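You operate a simulated robot arm through the tools that you are given. There is no shell and no other tool. Be economical: measure what you need, move in short steps, check, and stop when the job is done.

The job below is to be done with a simulated two-armed robot. You get a single attempt, and the scene is never put back.

Task
On the grey table, fold the blue cloth in half, so that its two long edges meet.

The check looks at the end state, three seconds after you hand in, the way a careful person would. Anything else that was tipped, shoved, dropped, spilled or broken makes it a failure. Flat cloth is picked up by pressing the open fingertips on it (5 to 10 N) and closing them slowly along it; thin cloth reads only 2 to 8 mm in the jaws.

Robot
Two 7-joint arms with two-finger parallel grippers on one trunk, on a base that drives. Base frame: it is fixed to the floor where the robot stands at the start and does not move with it; the origin is under the middle of the robot, x ahead of it, y to its left, z up; the surface under the hand at the start is at about z = 750. Lengths are in mm, angles in degrees, forces in N, time in s.
The left shoulder is at the start at [70, 177, 1020], the right one opposite. With the tool pointing down near the work surface each hand reaches from about 300 to 740 mm from the robot's upright axis, wherever it stands, measured 20 degrees to its own side. Places, roughly: grey table [600, 300, 800]. Payload 3.43 kg a hand.
Tool frame (each hand has its own): the origin (TCP) lies between the finger pads and is the grasp point; the fingertips stand 30 mm ahead of it; z points along the fingers, y is the line along which they close. Largest opening 94 mm; finger width 28, thickness 10; the body of the gripper, 50 by 96 mm, starts 55 mm behind the TCP.
Orientation is that of the tool frame in the base frame, as [roll, pitch, yaw] about the fixed x, y, z axes, in that order (R = Rz(yaw) Ry(pitch) Rx(roll)). With the fingers straight down and closing along the base's y, the tool's x points along the base's -x, its y along +y and its z along -z.

Tools
- The arms move only by the tool servo_tool. It takes "left_moves", "right_moves" or both (then of equal length, played together; a hand with none holds still); each is a list of rows, each a list of 7 numbers: the turn, a rotation vector about the tool's x, y, z in degrees, then the shift along the tool's x, y, z in mm, then the gripper command, from -1 (shut) to 1 (fully open), values between in proportion. In form: [[wx, wy, wz, x, y, z, jaw], ...]. A call has 1 to 20 rows; each row is the pose to reach, as a shift and turn from the pose commanded when the call began, along the tool's axes at that moment. Rows are played at 5 a second. More than 50 mm and 8.6 degrees between two rows, or a gripper value outside its range, and nothing of the call is played. A pose out of reach is approached as far as the arm can. The call stops where the force on the tool passes 40 N (or 10 N more than at its start, if that is more) or the arm is blocked; 0.2 s more then pass. The fingers move at their own pace (about 153 mm/s each) and stop on an object; they squeeze with about 26 N. The grip force told is the motor's: it shows also when the fingers shut on nothing. Time passes only in rows, and 0.2 s behind the last, so rows that repeat a pose let the fingers close. It gives the time, the measured TCP pose, the force on the tool (base axes), the opening and the grip force at its end, in the units of the frame above (readings bear some noise), with the torque about the TCP (base axes, N m) and any sound that the robot's microphone picked up, and new pictures: "show" is both (left out), scene, wrist or none (wrist: the cameras of the hands that moved).
- Cameras (640 x 400 px; columns grow to the right, rows downward): "scene" is now at [133.2, -5.8, 1317.9]; the picture's right is [-0.14, -0.99, -0.00], its down [-0.69, 0.10, -0.72] and it looks along [0.71, -0.10, -0.69] (base axes); focal length 264 px, centre (320, 200). "left" rides on the left gripper at [76, -14, -102] in its tool frame; the picture's right is [0.18, 0.98, 0.00], its down [-0.75, 0.14, -0.64] and it looks along [-0.63, 0.12, 0.77] (tool axes); focal length 243 px, centre (320, 200). "right" rides on the right gripper at [76, 14, -103] in its tool frame; the picture's right is [-0.18, 0.98, 0.00], its down [-0.75, -0.14, -0.64] and it looks along [-0.63, -0.12, 0.77] (tool axes); focal length 243 px, centre (320, 200). There is no depth. A picture from a camera that has moved, and an enlarged one, comes with that camera's place and axes in the base frame and with its lens. The place of the scene camera against the robot may be out by one fixed shift of up to 12 mm in any direction.
- move_column(by): slides the trunk up (or, below 0, down) by that many mm; the arms and the scene camera ride with it, the base frame stays. It gives what a move gives, with no picture.
- drive_base(legs): drives the robot by 1 to 6 legs, each [ahead, turn to the left] in mm and degrees, along the robot's own axes; the way and the turn of a leg run together, so that a leg with both is an arc; at most 1500 mm and 180 degrees a leg. The arms and the cameras ride along, it lands a little off, and it stops where it bumps. It gives what a move gives, and a new picture of the scene camera.
- head_to(pan, tilt): turns the head with the scene camera to pan (to the left, within 86 degrees either way) and tilt (down, from -29 to 69), counted from straight ahead of the robot. It gives what a move gives, and a new picture of the scene camera.
- close_up(camera, box): a new picture of the part [left, top, right, bottom] of that camera's present view, enlarged. It takes no simulated time.
- job_done(): hands the job in; it is judged then, once.

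Work in short steps. Places have to be worked out from the pictures, the camera data and where the tool is seen: move nearer, look again, correct. Check each grasp and each placing, and mend what went wrong. You have 120 turns and 260 pictures in all, those below and enlarged ones among them. Open the grippers and draw the arms clear of the work before you hand the job in, unless the task says otherwise; then end with one line.

The tools are called after "Request:" as a command line: name --argument value ..., lists and objects as JSON in quotes. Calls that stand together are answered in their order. servo_tool: Moves the arms, as the interface text tells. Its arguments: {"type":"object","properties":{"left_moves":{"type":"array","items":{"type":"array","items":{"type":"number"}}},"right_moves":{"type":"array","items":{"type":"array","items":{"type":"number"}}},"show":{"type":"string","enum":["both","scene","wrist","none"]}},"required":[]} The other tools are called the same way: move_column (by) slides the trunk up or down; drive_base (legs) drives the base; head_to (pan, tilt) turns the head that bears the scene camera; close_up (camera, box) takes an enlarged picture of a part of a camera's view; job_done () hands the job in.

At the start:

```text
time_s: 0.0
left_tool_pos: [578.7, 129.1, 957.1]
left_tcp_rot: [179.9, 0.0, -180.0]
left_force: [0.3, 0.2, -0.1]
left_wrist_torque: [0.0, -0.04, 0.0]
left_width: 93.8
left_gripper_force: 0.0
right_tool_pos: [370.1, -206.5, 970.9]
right_tcp_rot: [179.9, 0.0, -179.9]
right_force: [-0.2, -0.6, 0.3]
right_wrist_torque: [-0.04, 0.0, -0.02]
right_width: 93.9
right_gripper_force: 0.0
trunk travel left (down, up): [-600.0, 240.0]
robot x, y, heading: [-1.3, 1.0, -0.0]
head pan, tilt: [-8.0, 43.8]
```

scene: 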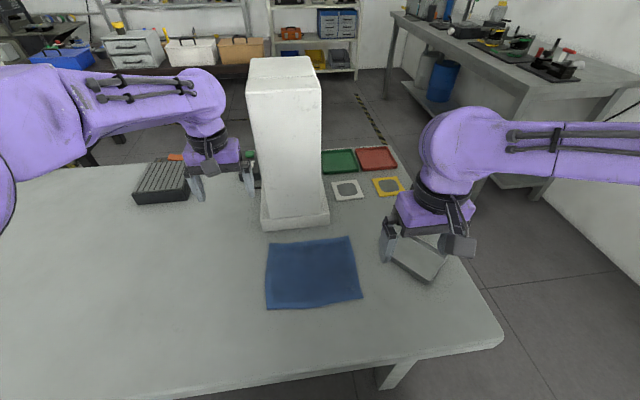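
right: 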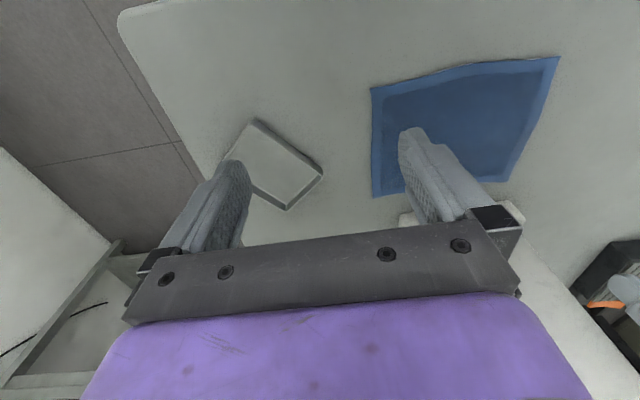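
left: 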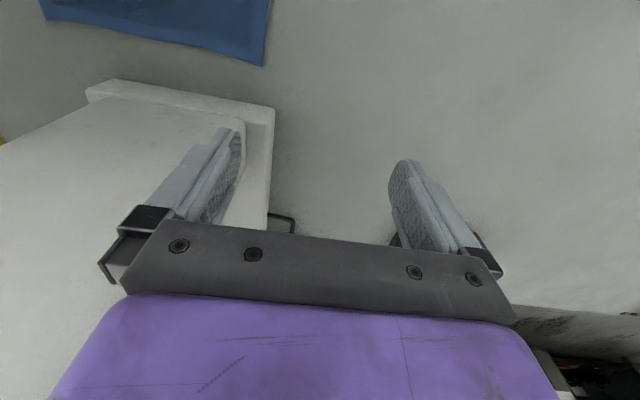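

The cloth lies at roughly x 390–570, y −145–77, with its long edges running along y and the white tower just beyond the far edge. I'll zoom in to measure it.

Request:
close_up --camera "scene" --box '[230, 180, 390, 320]'

Request:
close_up --camera "right" --box '[340, 20, 640, 220]'

```text
2.86 times, centred on (310, 250) of scene
camera zoom: at [133.2, -5.8, 1317.9], right [-0.14, -0.99, 0.0], down [-0.69, 0.1, -0.72], along [0.71, -0.1, -0.69], focal length 753 px, centre (349, 57)
```

zoom: 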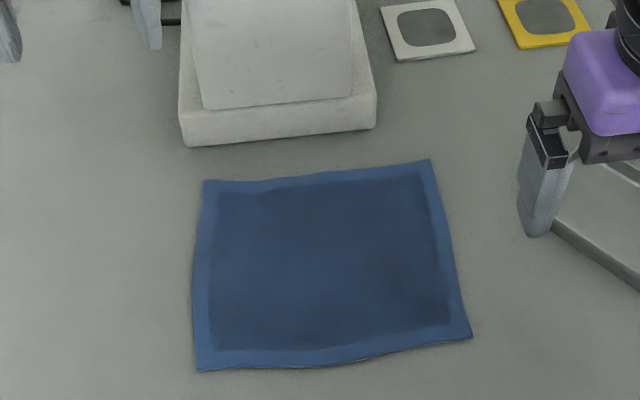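

```text
2.00 times, centred on (490, 120) of right
camera zoom: at [294.6, -193.4, 1073.4], right [0.18, 0.98, 0.0], down [0.75, -0.14, 0.64], along [0.63, -0.12, -0.77], focal length 485 px, centre (-20, 360)
```

zoom: 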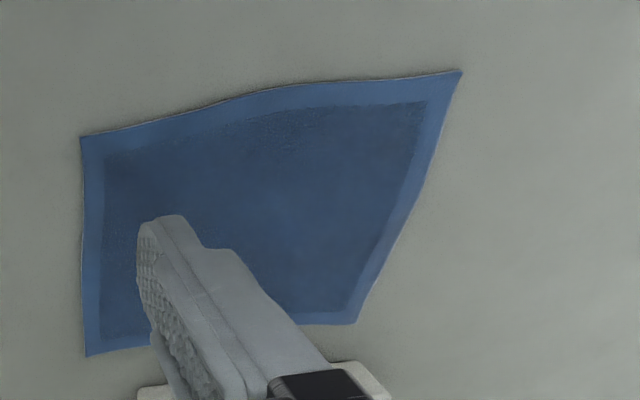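

Wrist and scene cameras agree: cloth x≈393–575, y≈−151–65, and the tower base starts at about x 622. I'll grip the far edge with both hands and fold it toward the robot, so I back the base up first to get room.

Request:
drive_base --legs '[[-100, 0]]'

```text
time_s: 1.1
left_tool_pos: [479.7, 131.4, 957.0]
left_tcp_rot: [-179.9, 0.0, -179.9]
left_force: [0.2, -1.0, 0.1]
left_wrist_torque: [0.03, -0.02, -0.02]
left_width: 93.9
left_gripper_force: 0.1
right_tool_pos: [271.1, -206.7, 971.6]
right_tcp_rot: [180.0, 0.1, -179.8]
right_force: [-0.1, 0.2, 0.3]
right_wrist_torque: [0.03, 0.01, 0.04]
right_width: 94.0
right_gripper_force: 0.1
trunk travel left (down, up): [-600.0, 240.0]
robot x, y, heading: [-99.9, 2.8, 0.1]
head pan, tilt: [-8.0, 43.8]
camera scene: at [34.0, -5.6, 1317.9], right [-0.14, -0.99, 0.0], down [-0.69, 0.1, -0.72], along [0.71, -0.1, -0.69], focal length 264 px, centre (320, 200)
```

scene: 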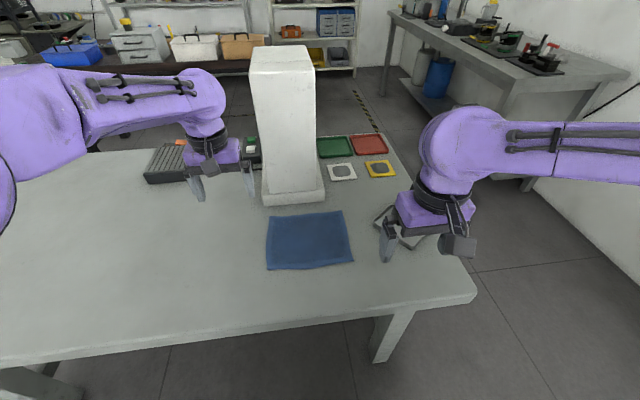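

Now I bring both hands above the cloth, short of the far edge, tilted 12° back toward the robot and opened to about 40 mm.

Request:
servo_tool --left_moves '[[0, -2, 0, -3, -17, 9, -0.15], [0, -4, 0, -6, -33, 19, -0.15], [0, -6, 0, -10, -50, 28, -0.15], [0, -8, 0, -13, -66, 38, -0.15], [0, -10, 0, -16, -82, 47, -0.15], [0, -12, 0, -20, -99, 57, -0.15], [0, -12, 0, -20, -99, 57, -0.15]]' --right_moves '[[0, -2, 0, -38, 15, 12, -0.15], [0, -4, 0, -76, 30, 24, -0.15], [0, -6, 0, -114, 45, 36, -0.15], [0, -8, 0, -152, 60, 48, -0.15], [0, -10, 0, -190, 75, 60, -0.15], [0, -12, 0, -229, 89, 72, -0.15], [0, -12, 0, -229, 89, 72, -0.15]]'

```text
time_s: 2.7
left_tool_pos: [499.2, 30.4, 901.1]
left_tcp_rot: [-180.0, 12.1, -179.9]
left_force: [-0.5, -0.6, 0.5]
left_wrist_torque: [0.0, 0.0, -0.02]
left_width: 40.0
left_gripper_force: 0.0
right_tool_pos: [497.9, -118.0, 902.6]
right_tcp_rot: [-179.9, 12.1, -179.9]
right_force: [0.1, 0.6, -0.2]
right_wrist_torque: [-0.02, -0.07, 0.04]
right_width: 40.0
right_gripper_force: 0.0
trunk travel left (down, up): [-600.0, 240.0]
robot x, y, heading: [-97.7, -0.9, 0.3]
head pan, tilt: [-8.0, 43.8]
camera scene: at [33.1, -5.6, 1318.0], right [-0.14, -0.99, 0.0], down [-0.68, 0.1, -0.72], along [0.72, -0.1, -0.69], focal length 264 px, centre (320, 200)
camera right: at [402.3, -104.1, 985.2], right [0.18, 0.98, 0.04], down [0.6, -0.14, 0.79], along [0.78, -0.12, -0.62], focal length 243 px, centre (320, 200)
camera left: at [404.1, 15.8, 984.7], right [-0.18, 0.98, -0.04], down [0.6, 0.14, 0.79], along [0.78, 0.12, -0.62], focal length 243 px, centre (320, 200)
```

scene: 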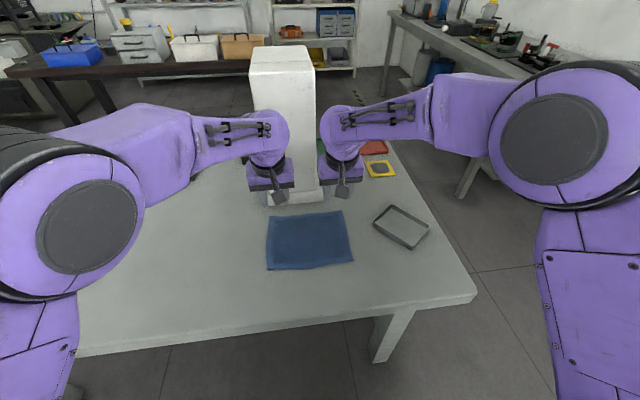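
right: 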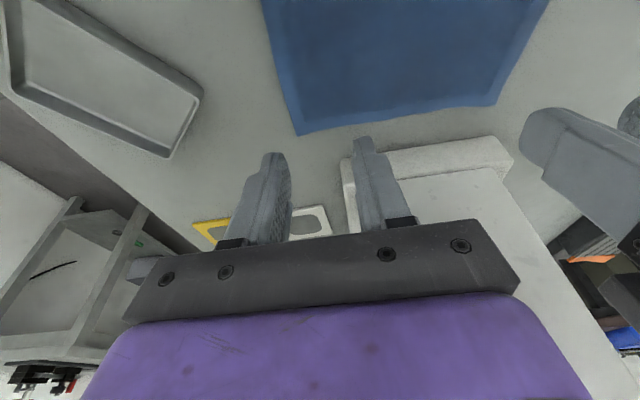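
left: 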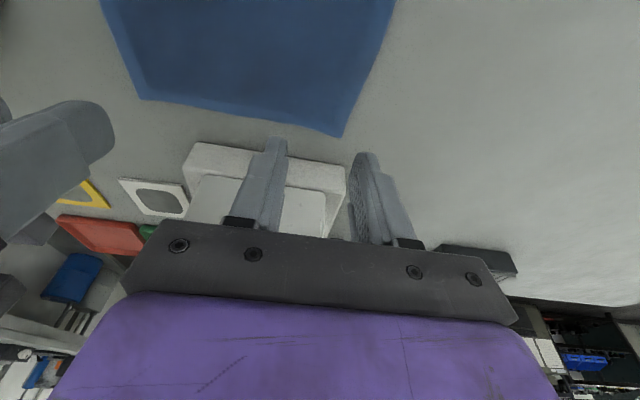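

Corners are confirmed: far-right [572,−152], far-left [576,63], tower base front x≈622. I descend to about 18 mm above contact at TCP x 565.

Request:
servo_tool --left_moves '[[0, 0, 0, -11, 0, 28, -0.15], [0, 0, 0, -22, 0, 56, -0.15], [0, 0, 0, -33, 0, 84, -0.15], [0, 0, 0, -43.5, -1, 112.5, -0.15], [0, 0, 0, -43.5, -1, 112.5, -0.15]]' --right_moves '[[0, 0, 0, -11, 0, 28, -0.15], [0, 0, 0, -22, 0, 56, -0.15], [0, 0, 0, -33, 0, 84, -0.15], [0, 0, 0, -44, 0, 114, -0.15], [0, 0, 0, -44, 0, 114, -0.15]]'

```text
time_s: 3.9
left_tool_pos: [563.1, 31.4, 800.3]
left_tcp_rot: [-180.0, 12.1, 180.0]
left_force: [0.1, 0.7, 0.0]
left_wrist_torque: [0.01, 0.0, -0.01]
left_width: 39.9
left_gripper_force: 0.1
right_tool_pos: [565.3, -118.1, 798.0]
right_tcp_rot: [-179.9, 12.2, -179.8]
right_force: [-0.7, 0.6, 0.5]
right_wrist_torque: [0.03, 0.02, -0.02]
right_width: 40.0
right_gripper_force: 0.0
trunk travel left (down, up): [-600.0, 240.0]
robot x, y, heading: [-102.4, -0.6, 0.2]
head pan, tilt: [-8.0, 43.8]
camera scene: at [32.6, -5.6, 1318.1], right [-0.14, -0.99, 0.0], down [-0.68, 0.1, -0.72], along [0.72, -0.1, -0.69], focal length 264 px, centre (320, 200)
camera right: at [470.8, -104.3, 881.1], right [0.18, 0.98, 0.04], down [0.6, -0.14, 0.79], along [0.78, -0.12, -0.62], focal length 243 px, centre (320, 200)
camera left: at [468.4, 15.4, 883.1], right [-0.18, 0.98, -0.04], down [0.6, 0.14, 0.79], along [0.78, 0.12, -0.62], focal length 243 px, centre (320, 200)
```

scene: 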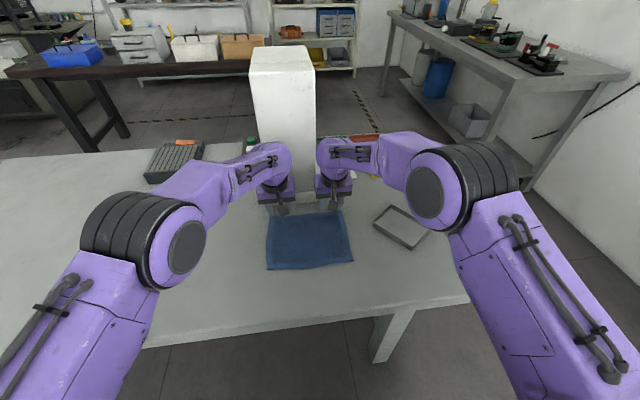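
right: 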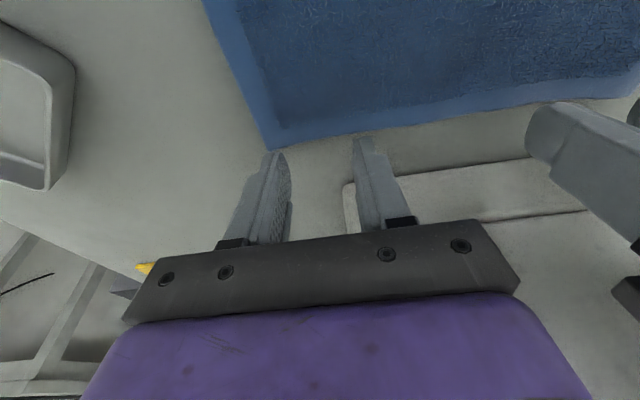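
left: 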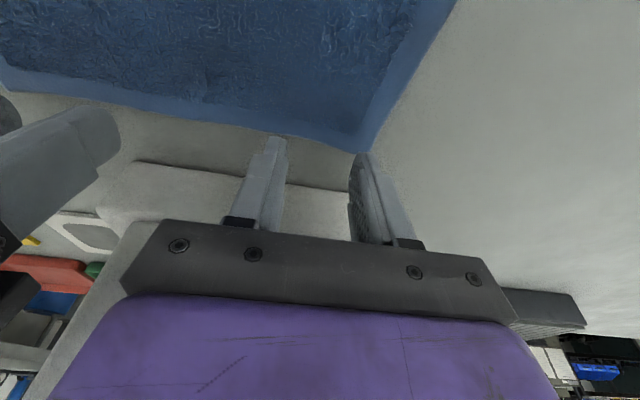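

The fingertips are about 15 mm above the cloth and just inside the far edge. I lower carefully to near contact.

Request:
servo_tool --left_moves '[[0, 0, 0, -1, -1, 9, -0.15], [0, 0, 0, -1, -1, 15, -0.15], [0, 0, 0, -1, -1, 15, -0.15]]' --right_moves '[[0, 0, 0, 1, 0, 7, -0.15], [0, 0, 0, 1, 0, 12.5, -0.15], [0, 0, 0, 1, 0, 12.5, -0.15]]' --show "wrist"

```text
time_s: 4.7
left_tool_pos: [569.2, 31.1, 785.3]
left_tcp_rot: [-180.0, 12.1, -179.9]
left_force: [0.0, -0.1, 4.6]
left_wrist_torque: [-0.02, 0.0, 0.02]
left_width: 39.8
left_gripper_force: 0.1
right_tool_pos: [568.5, -117.0, 785.8]
right_tcp_rot: [180.0, 12.1, -179.8]
right_force: [0.1, -0.3, 1.8]
right_wrist_torque: [0.0, -0.03, 0.0]
right_width: 39.9
right_gripper_force: 0.2
trunk travel left (down, up): [-600.0, 240.0]
robot x, y, heading: [-99.7, 0.4, 0.2]
head pan, tilt: [-8.0, 43.8]
camera right: at [473.1, -104.1, 869.3], right [0.18, 0.98, 0.04], down [0.6, -0.14, 0.79], along [0.78, -0.12, -0.62], focal length 243 px, centre (320, 200)
camera left: at [473.7, 15.2, 869.1], right [-0.18, 0.98, -0.04], down [0.6, 0.14, 0.79], along [0.78, 0.12, -0.62], focal length 243 px, centre (320, 200)
```

right: 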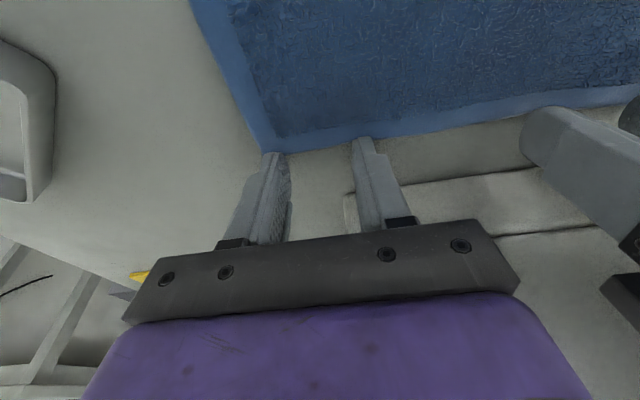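
left: 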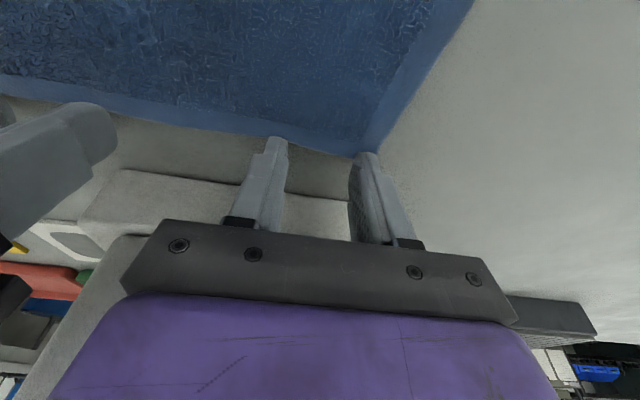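

Contact has started, but the tips sit right at the cloth's edge. I lift a little, shift 13 mm inward (and 4 mm from the corners), and press again.

Request:
servo_tool --left_moves '[[0, 0, 0, -1.2, 0, -6, -0.15], [0, 0, 0, 11.5, -4, -8.6, -0.15], [0, 0, 0, 12.7, -4, -3.5, -0.15], [0, 0, 0, 12.9, -4, -2.2, -0.15], [0, 0, 0, 12.9, -4, -2.2, -0.15]]' --right_moves '[[0, 0, 0, -1.2, 0, -6, -0.15], [0, 0, 0, 11.5, 4, -8.6, -0.15], [0, 0, 0, 12.7, 4, -3, -0.15], [0, 0, 0, 13, 4, -1.2, -0.15], [0, 0, 0, 13, 4, -1.2, -0.15]]' --show "wrist"

```text
time_s: 5.9
left_tool_pos: [556.8, 25.5, 784.0]
left_tcp_rot: [179.9, 12.2, -179.9]
left_force: [1.9, 0.0, 9.7]
left_wrist_torque: [0.02, 0.03, -0.04]
left_width: 39.8
left_gripper_force: 0.1
right_tool_pos: [554.4, -112.5, 785.7]
right_tcp_rot: [180.0, 12.2, -179.9]
right_force: [0.9, -1.3, 6.2]
right_wrist_torque: [-0.01, 0.01, 0.03]
right_width: 39.8
right_gripper_force: 0.0
trunk travel left (down, up): [-600.0, 240.0]
robot x, y, heading: [-99.3, -0.9, -0.2]
head pan, tilt: [-8.0, 43.8]
camera right: at [459.8, -99.4, 868.3], right [0.18, 0.98, 0.04], down [0.6, -0.14, 0.79], along [0.78, -0.12, -0.62], focal length 243 px, centre (320, 200)
camera left: at [460.4, 11.3, 868.6], right [-0.18, 0.98, -0.04], down [0.6, 0.14, 0.79], along [0.78, 0.12, -0.62], focal length 243 px, centre (320, 200)
```

right: 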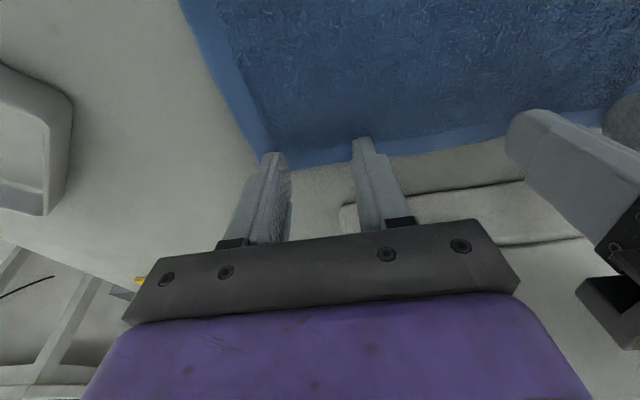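
left: 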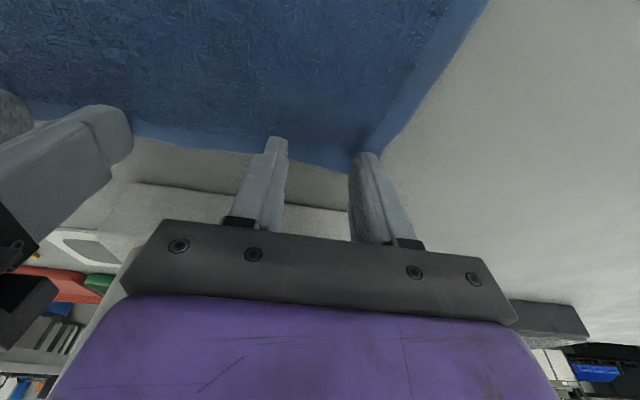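

Both hands press at 6–10 N about 10 mm inside the edge. Now I close slowly.

Request:
servo_tool --left_moves '[[0, 0, 0, 0, 0, 0, -0.23], [0, 0, 0, 0, 0, 0, -0.31], [0, 0, 0, 0, 0, 0, -0.39], [0, 0, 0, 0, 0, 0, -0.47], [0, 0, 0, 0, 0, 0, -0.55], [0, 0, 0, 0, 0, 0, -0.63], [0, 0, 0, 0, 0, 0, -0.71], [0, 0, 0, 0, 0, 0, -0.79], [0, 0, 0, 0, 0, 0, -0.87], [0, 0, 0, 0, 0, 0, -0.95], [0, 0, 0, 0, 0, 0, -1], [0, 0, 0, 0, 0, 0, -1]]' --right_moves '[[0, 0, 0, 0, 0, 0, -0.23], [0, 0, 0, 0, 0, 0, -0.31], [0, 0, 0, 0, 0, 0, -0.39], [0, 0, 0, 0, 0, 0, -0.47], [0, 0, 0, 0, 0, 0, -0.55], [0, 0, 0, 0, 0, 0, -0.63], [0, 0, 0, 0, 0, 0, -0.71], [0, 0, 0, 0, 0, 0, -0.79], [0, 0, 0, 0, 0, 0, -0.87], [0, 0, 0, 0, 0, 0, -0.95], [0, 0, 0, 0, 0, 0, -1], [0, 0, 0, 0, 0, 0, -1]]' --show "wrist"

```text
time_s: 8.5
left_tool_pos: [553.1, 26.3, 786.0]
left_tcp_rot: [-180.0, 12.2, -179.9]
left_force: [0.4, -1.0, 13.6]
left_wrist_torque: [-0.01, 0.07, 0.01]
left_width: 4.6
left_gripper_force: 26.3
right_tool_pos: [554.5, -112.5, 784.9]
right_tcp_rot: [-180.0, 12.2, -179.8]
right_force: [-0.2, 0.0, 6.6]
right_wrist_torque: [-0.03, 0.06, -0.01]
right_width: 0.0
right_gripper_force: 25.9
trunk travel left (down, up): [-600.0, 240.0]
robot x, y, heading: [-98.0, -2.4, -0.0]
head pan, tilt: [-8.0, 43.8]
camera right: at [458.7, -99.4, 868.4], right [0.18, 0.98, 0.04], down [0.6, -0.14, 0.79], along [0.78, -0.12, -0.62], focal length 243 px, centre (320, 200)
camera left: at [459.3, 11.1, 868.5], right [-0.18, 0.98, -0.04], down [0.6, 0.14, 0.79], along [0.78, 0.12, -0.62], focal length 243 px, centre (320, 200)
```

right: 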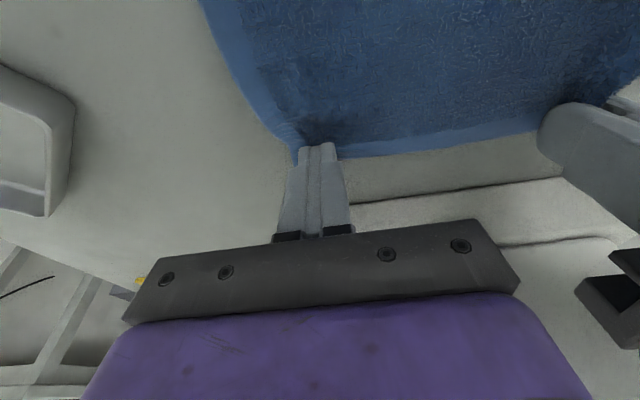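
left: 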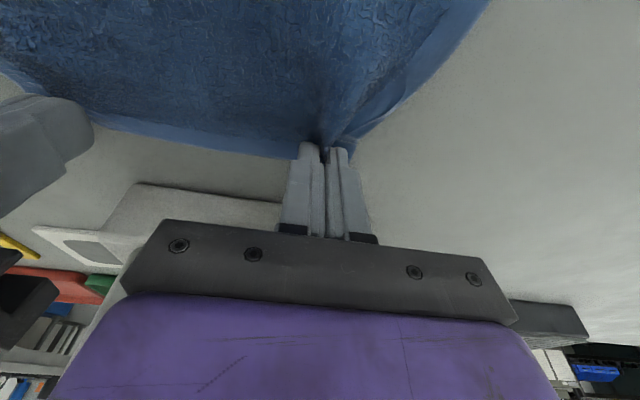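

Left holds cloth (4.6 mm), but right closed on nothing. I lift the right hand slightly, reopen it and look.

Request:
servo_tool --right_moves '[[0, 0, 0, 1, 0, -6, -1], [0, 0, 0, 1.5, 0, -10, -0.6], [0, 0, 0, 1.5, 0, -10, -0.15], [0, 0, 0, 1.5, 0, -10, -0.15]]' --show "wrist"

```text
time_s: 9.5
left_tool_pos: [554.4, 25.8, 785.6]
left_tcp_rot: [180.0, 12.2, -179.9]
left_force: [-2.1, -0.4, 17.2]
left_wrist_torque: [-0.06, 0.2, 0.0]
left_width: 4.8
left_gripper_force: 26.1
right_tool_pos: [551.2, -112.9, 794.2]
right_tcp_rot: [-180.0, 12.2, -179.9]
right_force: [-0.3, 0.4, 0.0]
right_wrist_torque: [-0.01, -0.02, 0.0]
right_width: 40.0
right_gripper_force: 0.1
trunk travel left (down, up): [-600.0, 240.0]
robot x, y, heading: [-100.6, -1.0, 0.1]
head pan, tilt: [-8.0, 43.8]
camera right: at [455.6, -99.4, 878.0], right [0.18, 0.98, 0.04], down [0.6, -0.14, 0.79], along [0.78, -0.12, -0.62], focal length 243 px, centre (320, 200)
```

right: 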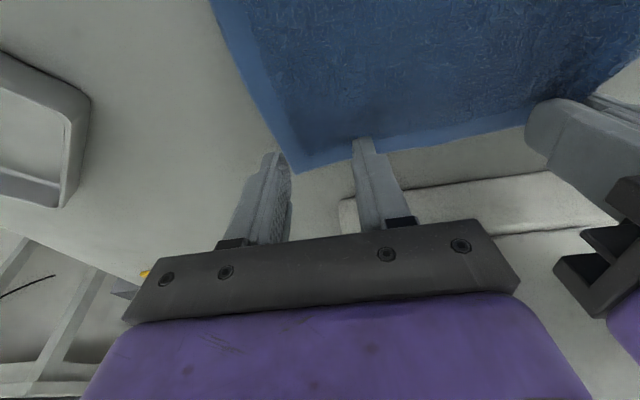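

The right corner moved inward by about 10 mm. I shift the right hand 10 mm in +y, press a bit harder, and check the force.

Request:
servo_tool --right_moves '[[0, 0, 0, 0, 10, 0, -0.2], [0, 0, 0, -1.5, 10, 8, -0.2], [0, 0, 0, -1.7, 10, 10.8, -0.2], [0, 0, 0, -1.7, 10, 10.8, -0.2]]' --show "wrist"

```text
time_s: 10.5
left_tool_pos: [554.8, 26.3, 784.6]
left_tcp_rot: [180.0, 12.2, -179.9]
left_force: [1.2, -0.3, 12.5]
left_wrist_torque: [-0.01, 0.03, 0.0]
left_width: 4.5
left_gripper_force: 26.4
right_tool_pos: [554.7, -102.1, 785.8]
right_tcp_rot: [-179.9, 12.3, -179.7]
right_force: [-0.7, -1.0, 6.4]
right_wrist_torque: [-0.01, 0.07, 0.03]
right_width: 37.7
right_gripper_force: 0.1
trunk travel left (down, up): [-600.0, 240.0]
robot x, y, heading: [-97.1, 2.0, 0.3]
head pan, tilt: [-8.0, 43.8]
camera right: at [459.6, -89.3, 868.3], right [0.18, 0.98, 0.04], down [0.6, -0.14, 0.79], along [0.78, -0.12, -0.61], focal length 243 px, centre (320, 200)
```

right: 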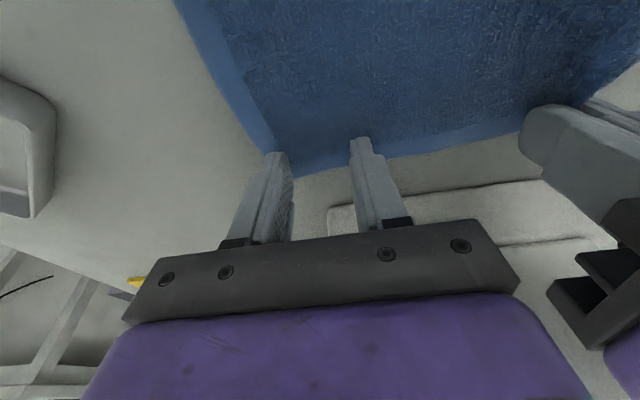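

The press is 6.4 N with both fingers on cloth. I press about 1 mm more and close more slowly.

Request:
servo_tool --right_moves '[[0, 0, 0, 0, 0, 1.2, -0.2], [0, 0, 0, 0, 0, 1.4, -0.25], [0, 0, 0, 0, 0, 1.4, -0.3], [0, 0, 0, 0, 0, 1.4, -0.35], [0, 0, 0, 0, 0, 1.4, -0.4], [0, 0, 0, 0, 0, 1.4, -0.45], [0, 0, 0, 0, 0, 1.4, -0.5], [0, 0, 0, 0, 0, 1.4, -0.55], [0, 0, 0, 0, 0, 1.4, -0.6], [0, 0, 0, 0, 0, 1.4, -0.65], [0, 0, 0, 0, 0, 1.4, -0.7], [0, 0, 0, 0, 0, 1.4, -0.75], [0, 0, 0, 0, 0, 1.4, -0.8], [0, 0, 0, 0, 0, 1.4, -0.85], [0, 0, 0, 0, 0, 1.4, -0.9], [0, 0, 0, 0, 0, 1.4, -0.95], [0, 0, 0, 0, 0, 1.4, -1], [0, 0, 0, 0, 0, 1.4, -1]]' --show "wrist"

```text
time_s: 14.3
left_tool_pos: [553.8, 26.4, 784.6]
left_tcp_rot: [179.9, 12.2, -179.9]
left_force: [0.2, -6.8, 4.1]
left_wrist_torque: [-0.25, 0.04, 0.05]
left_width: 4.4
left_gripper_force: 26.6
right_tool_pos: [554.5, -102.2, 784.1]
right_tcp_rot: [180.0, 12.4, -179.9]
right_force: [0.5, 5.9, 24.9]
right_wrist_torque: [0.18, 0.17, -0.02]
right_width: 5.3
right_gripper_force: 26.4
trunk travel left (down, up): [-600.0, 240.0]
robot x, y, heading: [-98.2, -0.7, 0.2]
head pan, tilt: [-8.0, 43.8]
camera right: at [458.8, -88.9, 867.6], right [0.18, 0.98, 0.04], down [0.6, -0.14, 0.79], along [0.78, -0.12, -0.61], focal length 243 px, centre (320, 200)
```

right: 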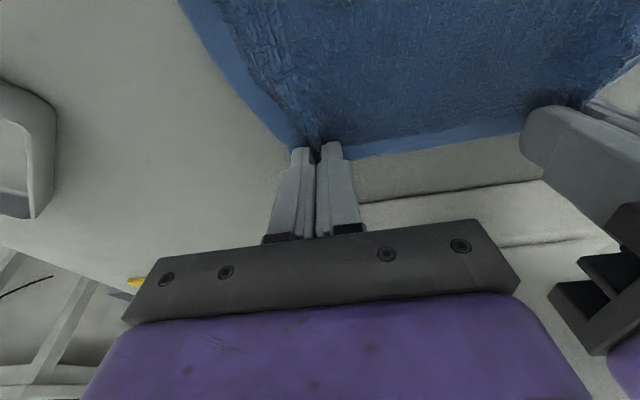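

Both hands now hold cloth (4.4 and 5.3 mm). I swing the edge up along the first half of the arc, tilting gradually, then look.

Request:
servo_tool --left_moves '[[0, -1, 0, -1, 0, -13, -1], [0, -2, 0, 0.3, 0, -26, -1], [0, -3, 0, 4, 0, -38.8, -1], [0, -4, 0, 9.9, 0, -50.9, -1], [0, -5, 0, 17.8, 0, -61.9, -1], [0, -6, 0, 27.7, 0, -71.5, -1], [0, -7, 0, 39.1, 0, -79.4, -1], [0, -8, 0, 51.8, 0, -85.4, -1], [0, -9, 0, 65.4, 0, -89.3, -1]]' --right_moves '[[0, -1, 0, -1, 0, -13, -1], [0, -2, 0, 0.3, 0, -26, -1], [0, -3, 0, 4, 0, -38.8, -1], [0, -4, 0, 9.9, 0, -50.9, -1], [0, -5, 0, 17.8, 0, -61.9, -1], [0, -6, 0, 27.7, 0, -71.5, -1], [0, -7, 0, 39.1, 0, -79.4, -1], [0, -8, 0, 51.8, 0, -85.4, -1], [0, -9, 0, 65.4, 0, -89.3, -1]]'

```text
time_s: 16.0
left_tool_pos: [482.5, 33.6, 793.5]
left_tcp_rot: [-177.6, 12.2, -177.1]
left_force: [2.6, -20.0, 10.8]
left_wrist_torque: [-0.8, -0.05, 0.12]
left_width: 4.9
left_gripper_force: 25.8
right_tool_pos: [495.0, -95.9, 845.8]
right_tcp_rot: [179.4, 18.6, -179.7]
right_force: [-3.1, 19.9, -9.4]
right_wrist_torque: [0.66, 0.05, 0.01]
right_width: 4.3
right_gripper_force: 26.1
trunk travel left (down, up): [-600.0, 240.0]
robot x, y, heading: [-96.9, -1.3, 0.2]
head pan, tilt: [-8.0, 43.8]
stopped in row 8 (right hand): the force on the tool passed its limit at 42 N (the readings are from after the stop); the commanded pose is now the measured one
camera scene: at [34.1, -5.0, 1317.9], right [-0.14, -0.99, 0.0], down [-0.69, 0.1, -0.72], along [0.71, -0.1, -0.69], focal length 264 px, centre (320, 200)
camera right: at [391.1, -83.9, 919.0], right [0.17, 0.98, 0.07], down [0.51, -0.14, 0.85], along [0.84, -0.11, -0.53], focal length 243 px, centre (320, 200)
camera left: at [388.3, 18.1, 877.7], right [-0.22, 0.97, -0.08], down [0.59, 0.2, 0.78], along [0.78, 0.12, -0.62], focal length 243 px, centre (320, 200)
```

scene: 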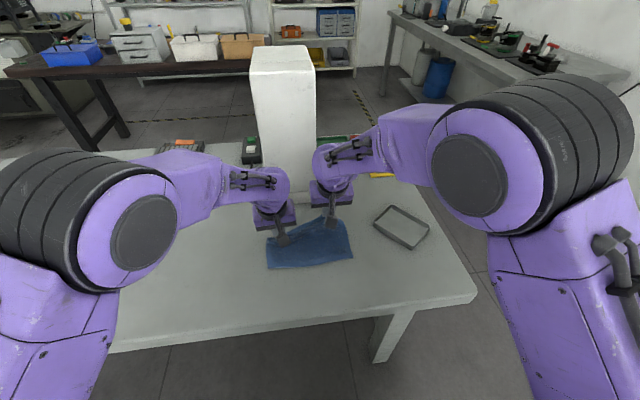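
right: 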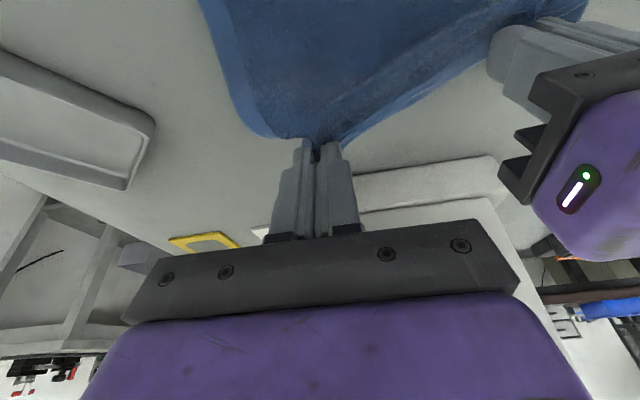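
left: 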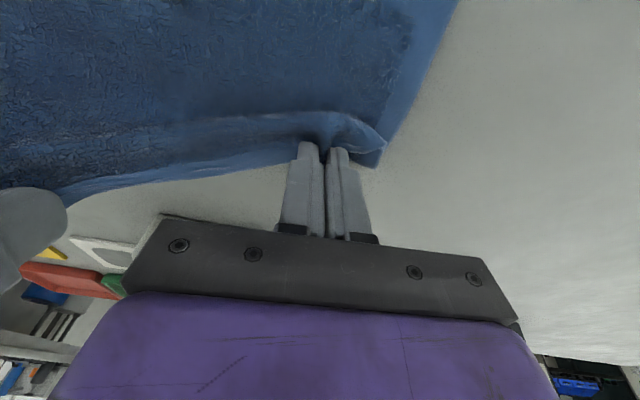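

The left hand lagged low (z 793 against 846 on the right), so the edge between them went taut and the move stopped. I raise the left alone to level up and see whether it follows.

Request:
servo_tool --left_moves '[[0, 0, 0, -2, -1, -10, -1], [0, 0, 0, -4, -2, -20, -1], [0, 0, 0, -6, -3, -30, -1], [0, 0, 0, -8, -4, -40, -1]]' --show "wrist"

```text
time_s: 17.0
left_tool_pos: [480.8, 33.8, 827.3]
left_tcp_rot: [-177.9, 11.4, -177.3]
left_force: [1.7, -12.2, 2.2]
left_wrist_torque: [-0.38, -0.03, 0.09]
left_width: 4.4
left_gripper_force: 26.2
right_tool_pos: [496.1, -100.3, 849.5]
right_tcp_rot: [179.7, 18.9, -179.8]
right_force: [-2.1, 10.6, -1.5]
right_wrist_torque: [0.36, 0.08, -0.04]
right_width: 4.5
right_gripper_force: 26.3
trunk travel left (down, up): [-600.0, 240.0]
robot x, y, heading: [-102.4, 1.7, 0.4]
head pan, tilt: [-8.0, 43.8]
camera left: at [386.5, 18.2, 913.6], right [-0.22, 0.97, -0.07], down [0.6, 0.19, 0.77], along [0.77, 0.13, -0.63], focal length 243 px, centre (320, 200)
```

left: 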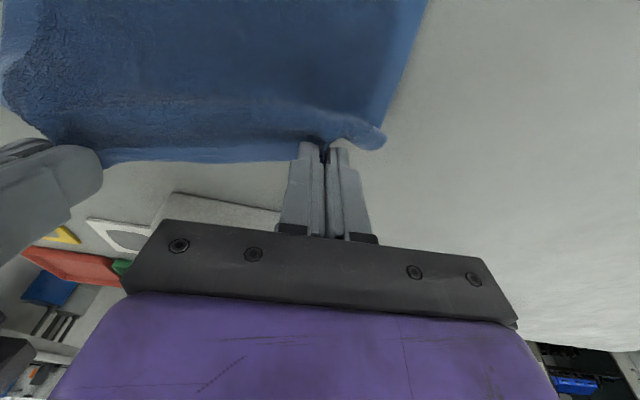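

The left hand follows upward. I level it with the right, ease the y tension, and try adding tilt.

Request:
servo_tool --left_moves '[[0, -1, 0, -3, -2, -7, -1], [0, -2, 0, -5, -4, -14, -1], [0, -4, 0, -7, -6, -20, -1], [0, -6, 0, -8, -6, -20, -1], [0, -6, 0, -8, -6, -20, -1]]' --show "scene"

```text
time_s: 18.2
left_tool_pos: [482.6, 38.5, 834.1]
left_tcp_rot: [-176.2, 15.0, -174.8]
left_force: [0.2, -12.4, 1.2]
left_wrist_torque: [-0.45, -0.07, 0.01]
left_width: 4.9
left_gripper_force: 26.1
right_tool_pos: [497.0, -98.6, 848.2]
right_tcp_rot: [179.6, 18.8, -179.7]
right_force: [-0.8, 12.5, -2.0]
right_wrist_torque: [0.43, 0.08, -0.03]
right_width: 4.1
right_gripper_force: 26.0
trunk travel left (down, up): [-600.0, 240.0]
robot x, y, heading: [-100.3, 0.2, 0.0]
head pan, tilt: [-8.0, 43.8]
camera scene: at [34.5, -5.7, 1317.9], right [-0.14, -0.99, 0.0], down [-0.69, 0.1, -0.72], along [0.71, -0.1, -0.69], focal length 264 px, centre (320, 200)
```

scene: 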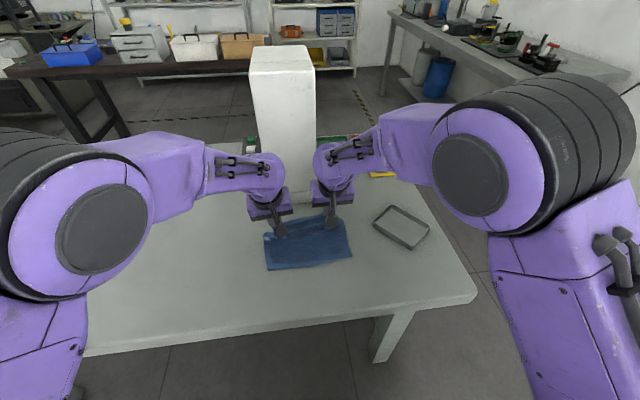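

The left wrist appears limited in tilt at that spot (it twists and drifts outward). I undo its tilt to about 10° and straighten it, keeping the edge level.

Request:
servo_tool --left_moves '[[-1, 1.5, 1.5, -2, -2, -3, -1], [-2, 3, 3, -4, -4, -6, -1], [-3, 4, 4.5, -5, -7, -10, -1], [-3.5, 5, 5, -6, -9, -12, -1], [-3.5, 5, 5, -6, -9, -12, -1]]' --show "wrist"

```text
time_s: 19.4
left_tool_pos: [496.5, 32.4, 876.6]
left_tcp_rot: [179.9, 13.0, -179.4]
left_force: [0.2, -10.3, -2.8]
left_wrist_torque: [-0.3, -0.01, 0.11]
left_width: 4.7
left_gripper_force: 25.7
right_tool_pos: [497.2, -99.5, 849.3]
right_tcp_rot: [179.6, 18.9, -179.8]
right_force: [0.3, 9.5, 1.8]
right_wrist_torque: [0.4, -0.01, 0.0]
right_width: 4.0
right_gripper_force: 26.0
trunk travel left (down, up): [-600.0, 240.0]
robot x, y, heading: [-96.9, -2.4, 0.2]
head pan, tilt: [-8.0, 43.8]
camera left: at [400.0, 16.2, 960.4], right [-0.19, 0.98, -0.04], down [0.59, 0.15, 0.79], along [0.79, 0.13, -0.61], focal length 243 px, centre (320, 200)
```

left: 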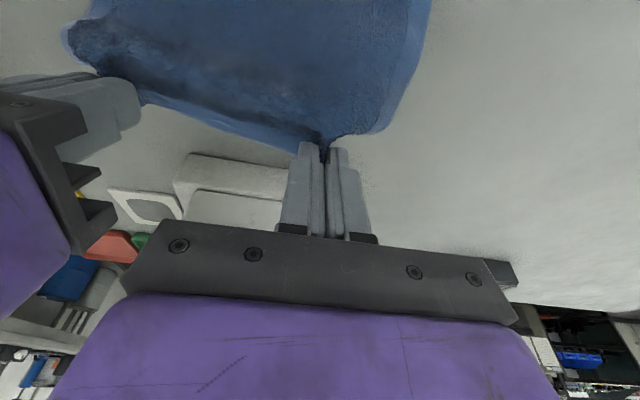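

With the tilt eased, the left wrist straightened and reached its commanded height. I lower it to match the right at z≈849.

Request:
servo_tool --left_moves '[[0, 0.5, 0, 3, -2, 13, -1], [0, 1, 0, 6, -4, 26, -1], [0, 1, 0, 6, -4, 26, -1]]' --right_moves '[[0, 1.5, 0, 0, 0, 0, -1], [0, 3, 0, 0, 0, 0, -1], [0, 4.5, 0, 0, 0, 0, -1]]'

```text
time_s: 20.2
left_tool_pos: [495.1, 26.7, 849.8]
left_tcp_rot: [179.3, 12.1, -179.9]
left_force: [-0.3, -1.2, -0.5]
left_wrist_torque: [-0.1, -0.01, 0.03]
left_width: 4.4
left_gripper_force: 25.4
right_tool_pos: [495.9, -99.5, 848.4]
right_tcp_rot: [179.7, 14.3, -179.8]
right_force: [0.7, 1.5, -0.2]
right_wrist_torque: [0.07, -0.01, -0.02]
right_width: 3.9
right_gripper_force: 26.3
trunk travel left (down, up): [-600.0, 240.0]
robot x, y, heading: [-100.9, 2.5, 0.1]
head pan, tilt: [-8.0, 43.8]
camera scene: at [34.2, -5.6, 1317.9], right [-0.14, -0.99, 0.0], down [-0.69, 0.1, -0.72], along [0.71, -0.1, -0.69], focal length 264 px, centre (320, 200)
camera right: at [398.2, -86.9, 927.8], right [0.17, 0.98, 0.05], down [0.57, -0.14, 0.81], along [0.8, -0.11, -0.59], focal length 243 px, centre (320, 200)
camera left: at [400.4, 10.9, 934.1], right [-0.18, 0.98, -0.03], down [0.6, 0.13, 0.79], along [0.78, 0.13, -0.62], focal length 243 px, centre (320, 200)
```

scene: 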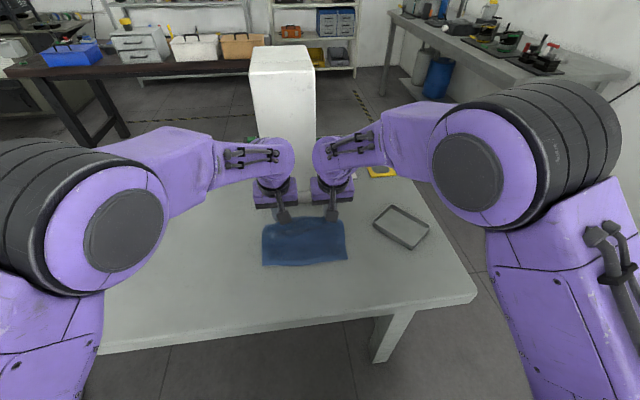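
right: 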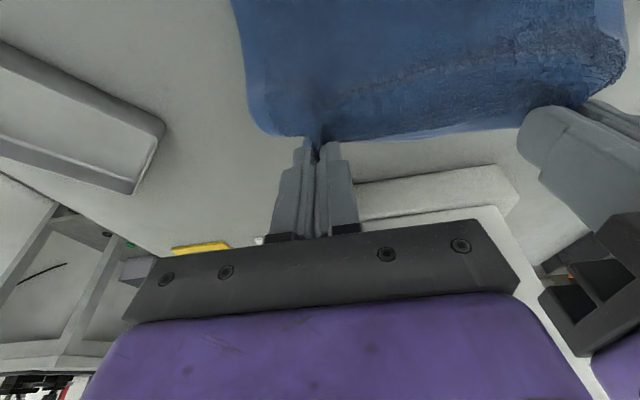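
left: 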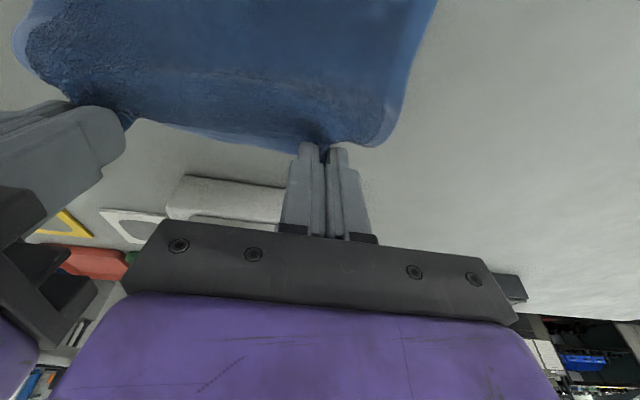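

Level now, with tension gone. A close look at the cloth's near edge.

Request:
close_up --camera "scene" --box '[230, 180, 390, 280]'

```text
4.00 times, centred on (310, 230) of scene
camera zoom: at [34.2, -5.6, 1317.9], right [-0.14, -0.99, 0.0], down [-0.69, 0.1, -0.72], along [0.71, -0.1, -0.69], focal length 1054 px, centre (360, 80)
```

zoom: 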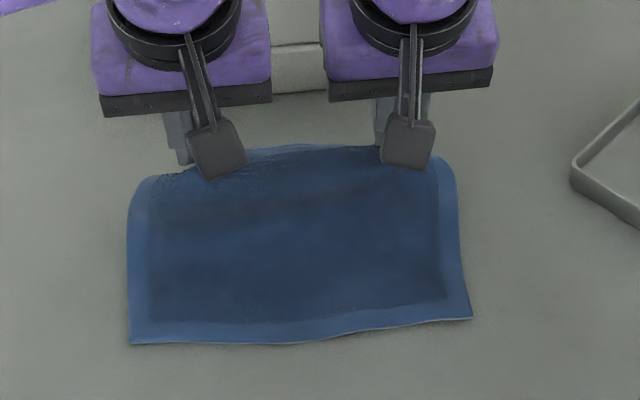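

The near edge is still on the table, running from about [408,73] to [396,−138]. Rather than folding the left arm closer, I carry the edge rigidly by backing the base 65 mm.

Request:
drive_base --legs '[[-65, 0]]'

Request:
close_up --camera "scene" --box '[230, 160, 390, 260]'

```text
time_s: 21.2
left_tool_pos: [429.3, 28.7, 848.4]
left_tcp_rot: [179.0, 12.0, -179.9]
left_force: [-0.5, -1.8, 0.4]
left_wrist_torque: [-0.11, -0.03, 0.06]
left_width: 4.5
left_gripper_force: 26.0
right_tool_pos: [430.1, -100.0, 849.6]
right_tcp_rot: [179.8, 14.4, -179.7]
right_force: [-0.6, 2.1, 0.3]
right_wrist_torque: [0.1, -0.05, -0.01]
right_width: 3.9
right_gripper_force: 26.2
trunk travel left (down, up): [-600.0, 240.0]
robot x, y, heading: [-164.4, -0.4, 0.3]
head pan, tilt: [-8.0, 43.8]
camera scene: at [-31.6, -5.7, 1318.0], right [-0.14, -0.99, 0.0], down [-0.68, 0.1, -0.72], along [0.72, -0.1, -0.69], focal length 264 px, centre (320, 200)
```

scene: 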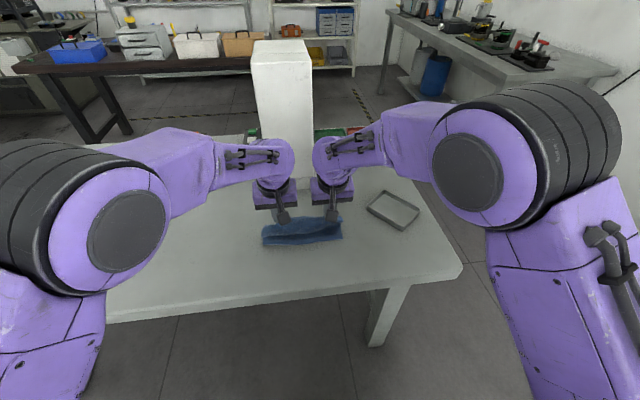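

```text
4.00 times, centred on (310, 210) of scene
camera zoom: at [-31.6, -5.7, 1318.0], right [-0.14, -0.99, 0.0], down [-0.68, 0.1, -0.72], along [0.72, -0.1, -0.69], focal length 1054 px, centre (360, 160)
```

zoom: 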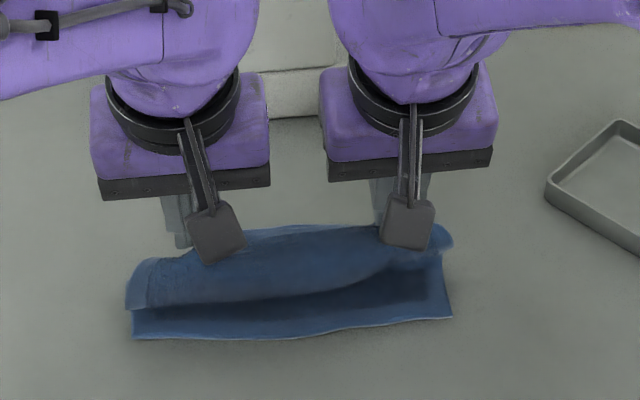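

The sheet hangs with a small belly toward me; the pinched flap is only about 10 mm deep. I lower to about 12 mm above the table while drawing toward the robot so that the sheet trails flat behind the fingers.

Request:
servo_tool --left_moves '[[0, 0, 0, 14, 0, 3, -1], [0, 0, 0, 27.6, 0, 9.5, -1], [0, 0, 0, 36, 0, 21, -1], [0, 0, 0, 42.5, 0, 31.8, -1], [0, 0, 0, 48, 0, 43, -1], [0, 0, 0, 48, 0, 43, -1]]' --right_moves '[[0, -1, 0, 15, 0, 2, -1], [0, -2, 0, 30.8, 0, 7.5, -1], [0, -3, 0, 40, 0, 18, -1], [0, -3, 0, 48.8, 0, 28.8, -1], [0, -3, 0, 54.6, 0, 39.7, -1], [0, -3, 0, 54.6, 0, 39.7, -1]]'

Request:
close_up --camera "scene" --box '[230, 170, 390, 270]'

```text
time_s: 22.6
left_tool_pos: [401.4, 37.2, 807.2]
left_tcp_rot: [-177.9, 11.8, -177.0]
left_force: [-1.4, -11.6, -1.1]
left_wrist_torque: [-0.28, 0.05, 0.04]
left_width: 4.4
left_gripper_force: 25.7
right_tool_pos: [388.4, -97.3, 795.4]
right_tcp_rot: [179.7, 17.4, -179.7]
right_force: [1.6, 10.0, 1.7]
right_wrist_torque: [0.36, -0.05, -0.08]
right_width: 4.0
right_gripper_force: 26.2
trunk travel left (down, up): [-600.0, 240.0]
robot x, y, heading: [-160.7, -1.9, -0.2]
head pan, tilt: [-8.0, 43.8]
camera scene: at [-30.6, -5.7, 1317.9], right [-0.14, -0.99, 0.0], down [-0.69, 0.1, -0.72], along [0.71, -0.1, -0.69], focal length 264 px, centre (320, 200)
camera right: at [287.0, -85.2, 870.6], right [0.17, 0.98, 0.06], down [0.53, -0.14, 0.84], along [0.83, -0.11, -0.54], focal length 243 px, centre (320, 200)
camera left: at [306.8, 21.0, 890.8], right [-0.23, 0.97, -0.07], down [0.6, 0.2, 0.78], along [0.77, 0.13, -0.62], focal length 243 px, centre (320, 200)
```

scene: 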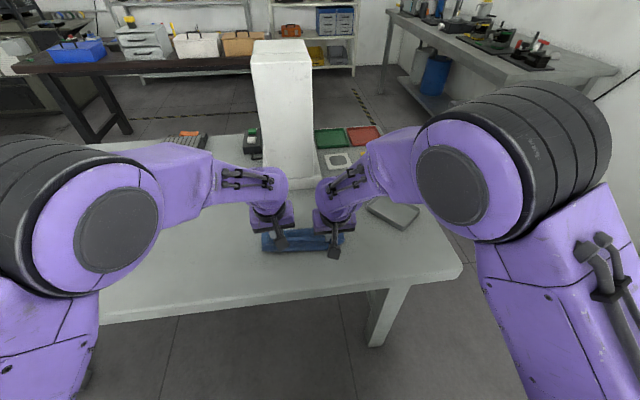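
right: 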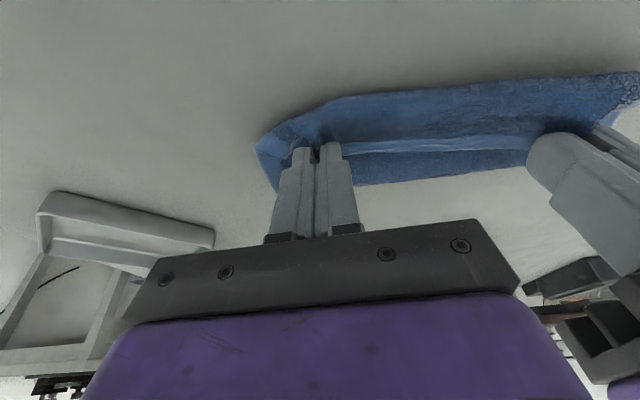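
left: 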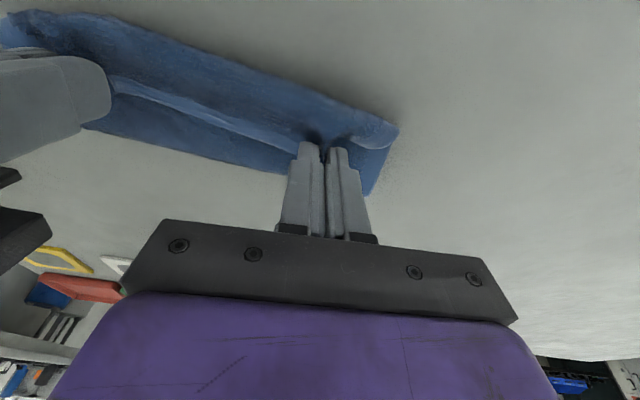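

```text
4.00 times, centred on (310, 220) of scene
camera zoom: at [-30.6, -5.7, 1317.9], right [-0.14, -0.99, 0.0], down [-0.69, 0.1, -0.72], along [0.71, -0.1, -0.69], focal length 1054 px, centre (360, 120)
```

zoom: 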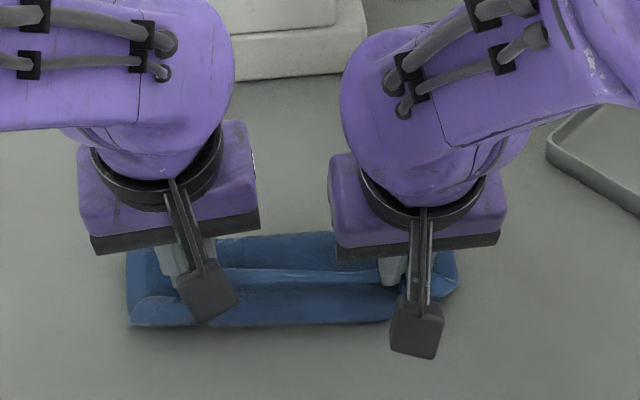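

This shows an S-fold: with fingers closing along the edge, the sheet exits toward me, and the left wrist can't tilt enough to undo that. I'll reset by lifting the cloth to hang freely, laying it flat farther from the tower, then regripping with the jaws closing across the edge.

Request:
servo_tool --left_moves '[[-0.5, 0.5, 0.5, -6, -2, -27, -1], [-1, 1, 1, -11, -4, -54, -1], [-1.5, 2, 2, -17, -6, -81, -1], [-2, 3, 3, -23, -8, -108, -1], [-2, 3, 3, -28, -9, -135, -1], [-2, 3, 3, -34, -9, -161, -1], [-2, 3, 3, -34, -9, -161, -1]]' --right_moves '[[0, 1, 0, -11, 0, -28, -1], [0, 2, 0, -22, 0, -56, -1], [0, 4, 0, -33, 0, -84, -1], [0, 5, 0, -44, 0, -111, -1], [0, 6, 0, -54, 0, -139, -1], [0, 7, 0, -64.7, 0, -166, -1], [0, 7, 0, -64.7, 0, -166, -1]]'

```text
time_s: 24.2
left_tool_pos: [393.5, 20.0, 963.3]
left_tcp_rot: [176.9, 8.7, 177.6]
left_force: [0.1, 0.0, 0.2]
left_wrist_torque: [-0.05, 0.0, 0.02]
left_width: 4.7
left_gripper_force: 26.0
right_tool_pos: [403.1, -99.4, 974.1]
right_tcp_rot: [179.7, 10.4, -179.7]
right_force: [0.2, 0.3, -0.5]
right_wrist_torque: [0.0, 0.0, -0.01]
right_width: 4.0
right_gripper_force: 26.1
trunk travel left (down, up): [-600.0, 240.0]
robot x, y, heading: [-165.3, 1.5, 0.2]
head pan, tilt: [-8.0, 43.8]
camera scene: at [-29.9, -5.4, 1317.8], right [-0.14, -0.99, 0.0], down [-0.69, 0.1, -0.72], along [0.71, -0.1, -0.69], focal length 264 px, centre (320, 200)
camera right: at [310.6, -87.8, 1060.8], right [0.18, 0.98, 0.04], down [0.63, -0.14, 0.77], along [0.76, -0.11, -0.64], focal length 243 px, centre (320, 200)
camera left: at [302.9, 2.8, 1051.4], right [-0.15, 0.99, 0.02], down [0.65, 0.08, 0.76], along [0.75, 0.13, -0.65], focal length 243 px, centre (320, 200)
```

scene: 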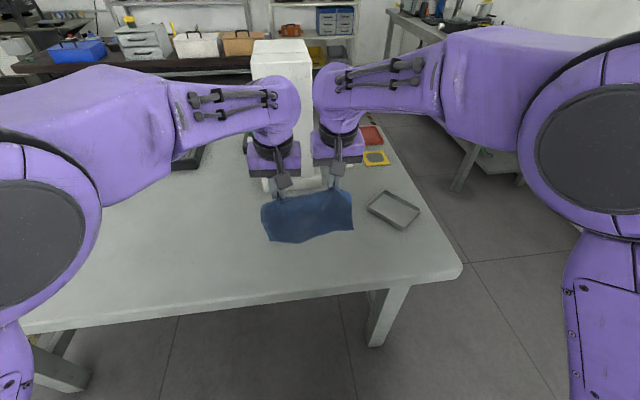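
right: 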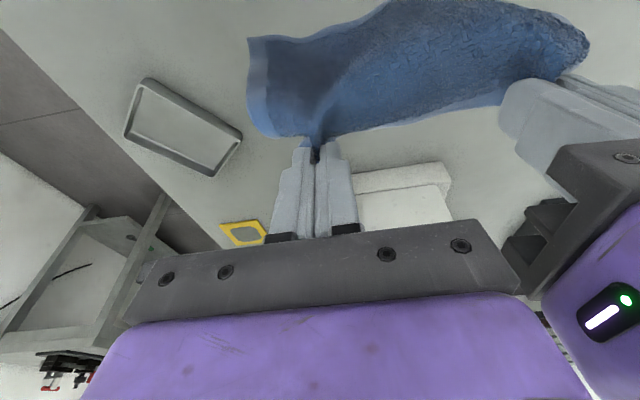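
left: 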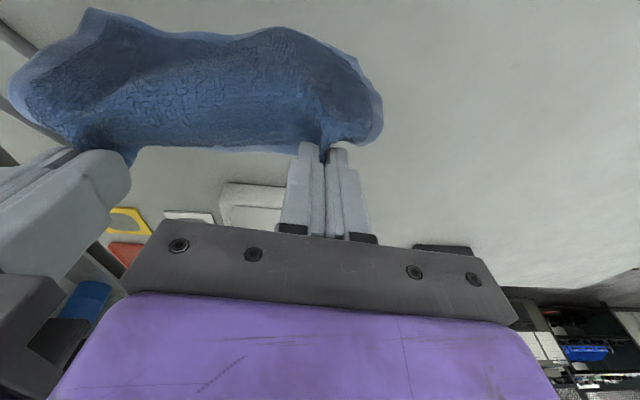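

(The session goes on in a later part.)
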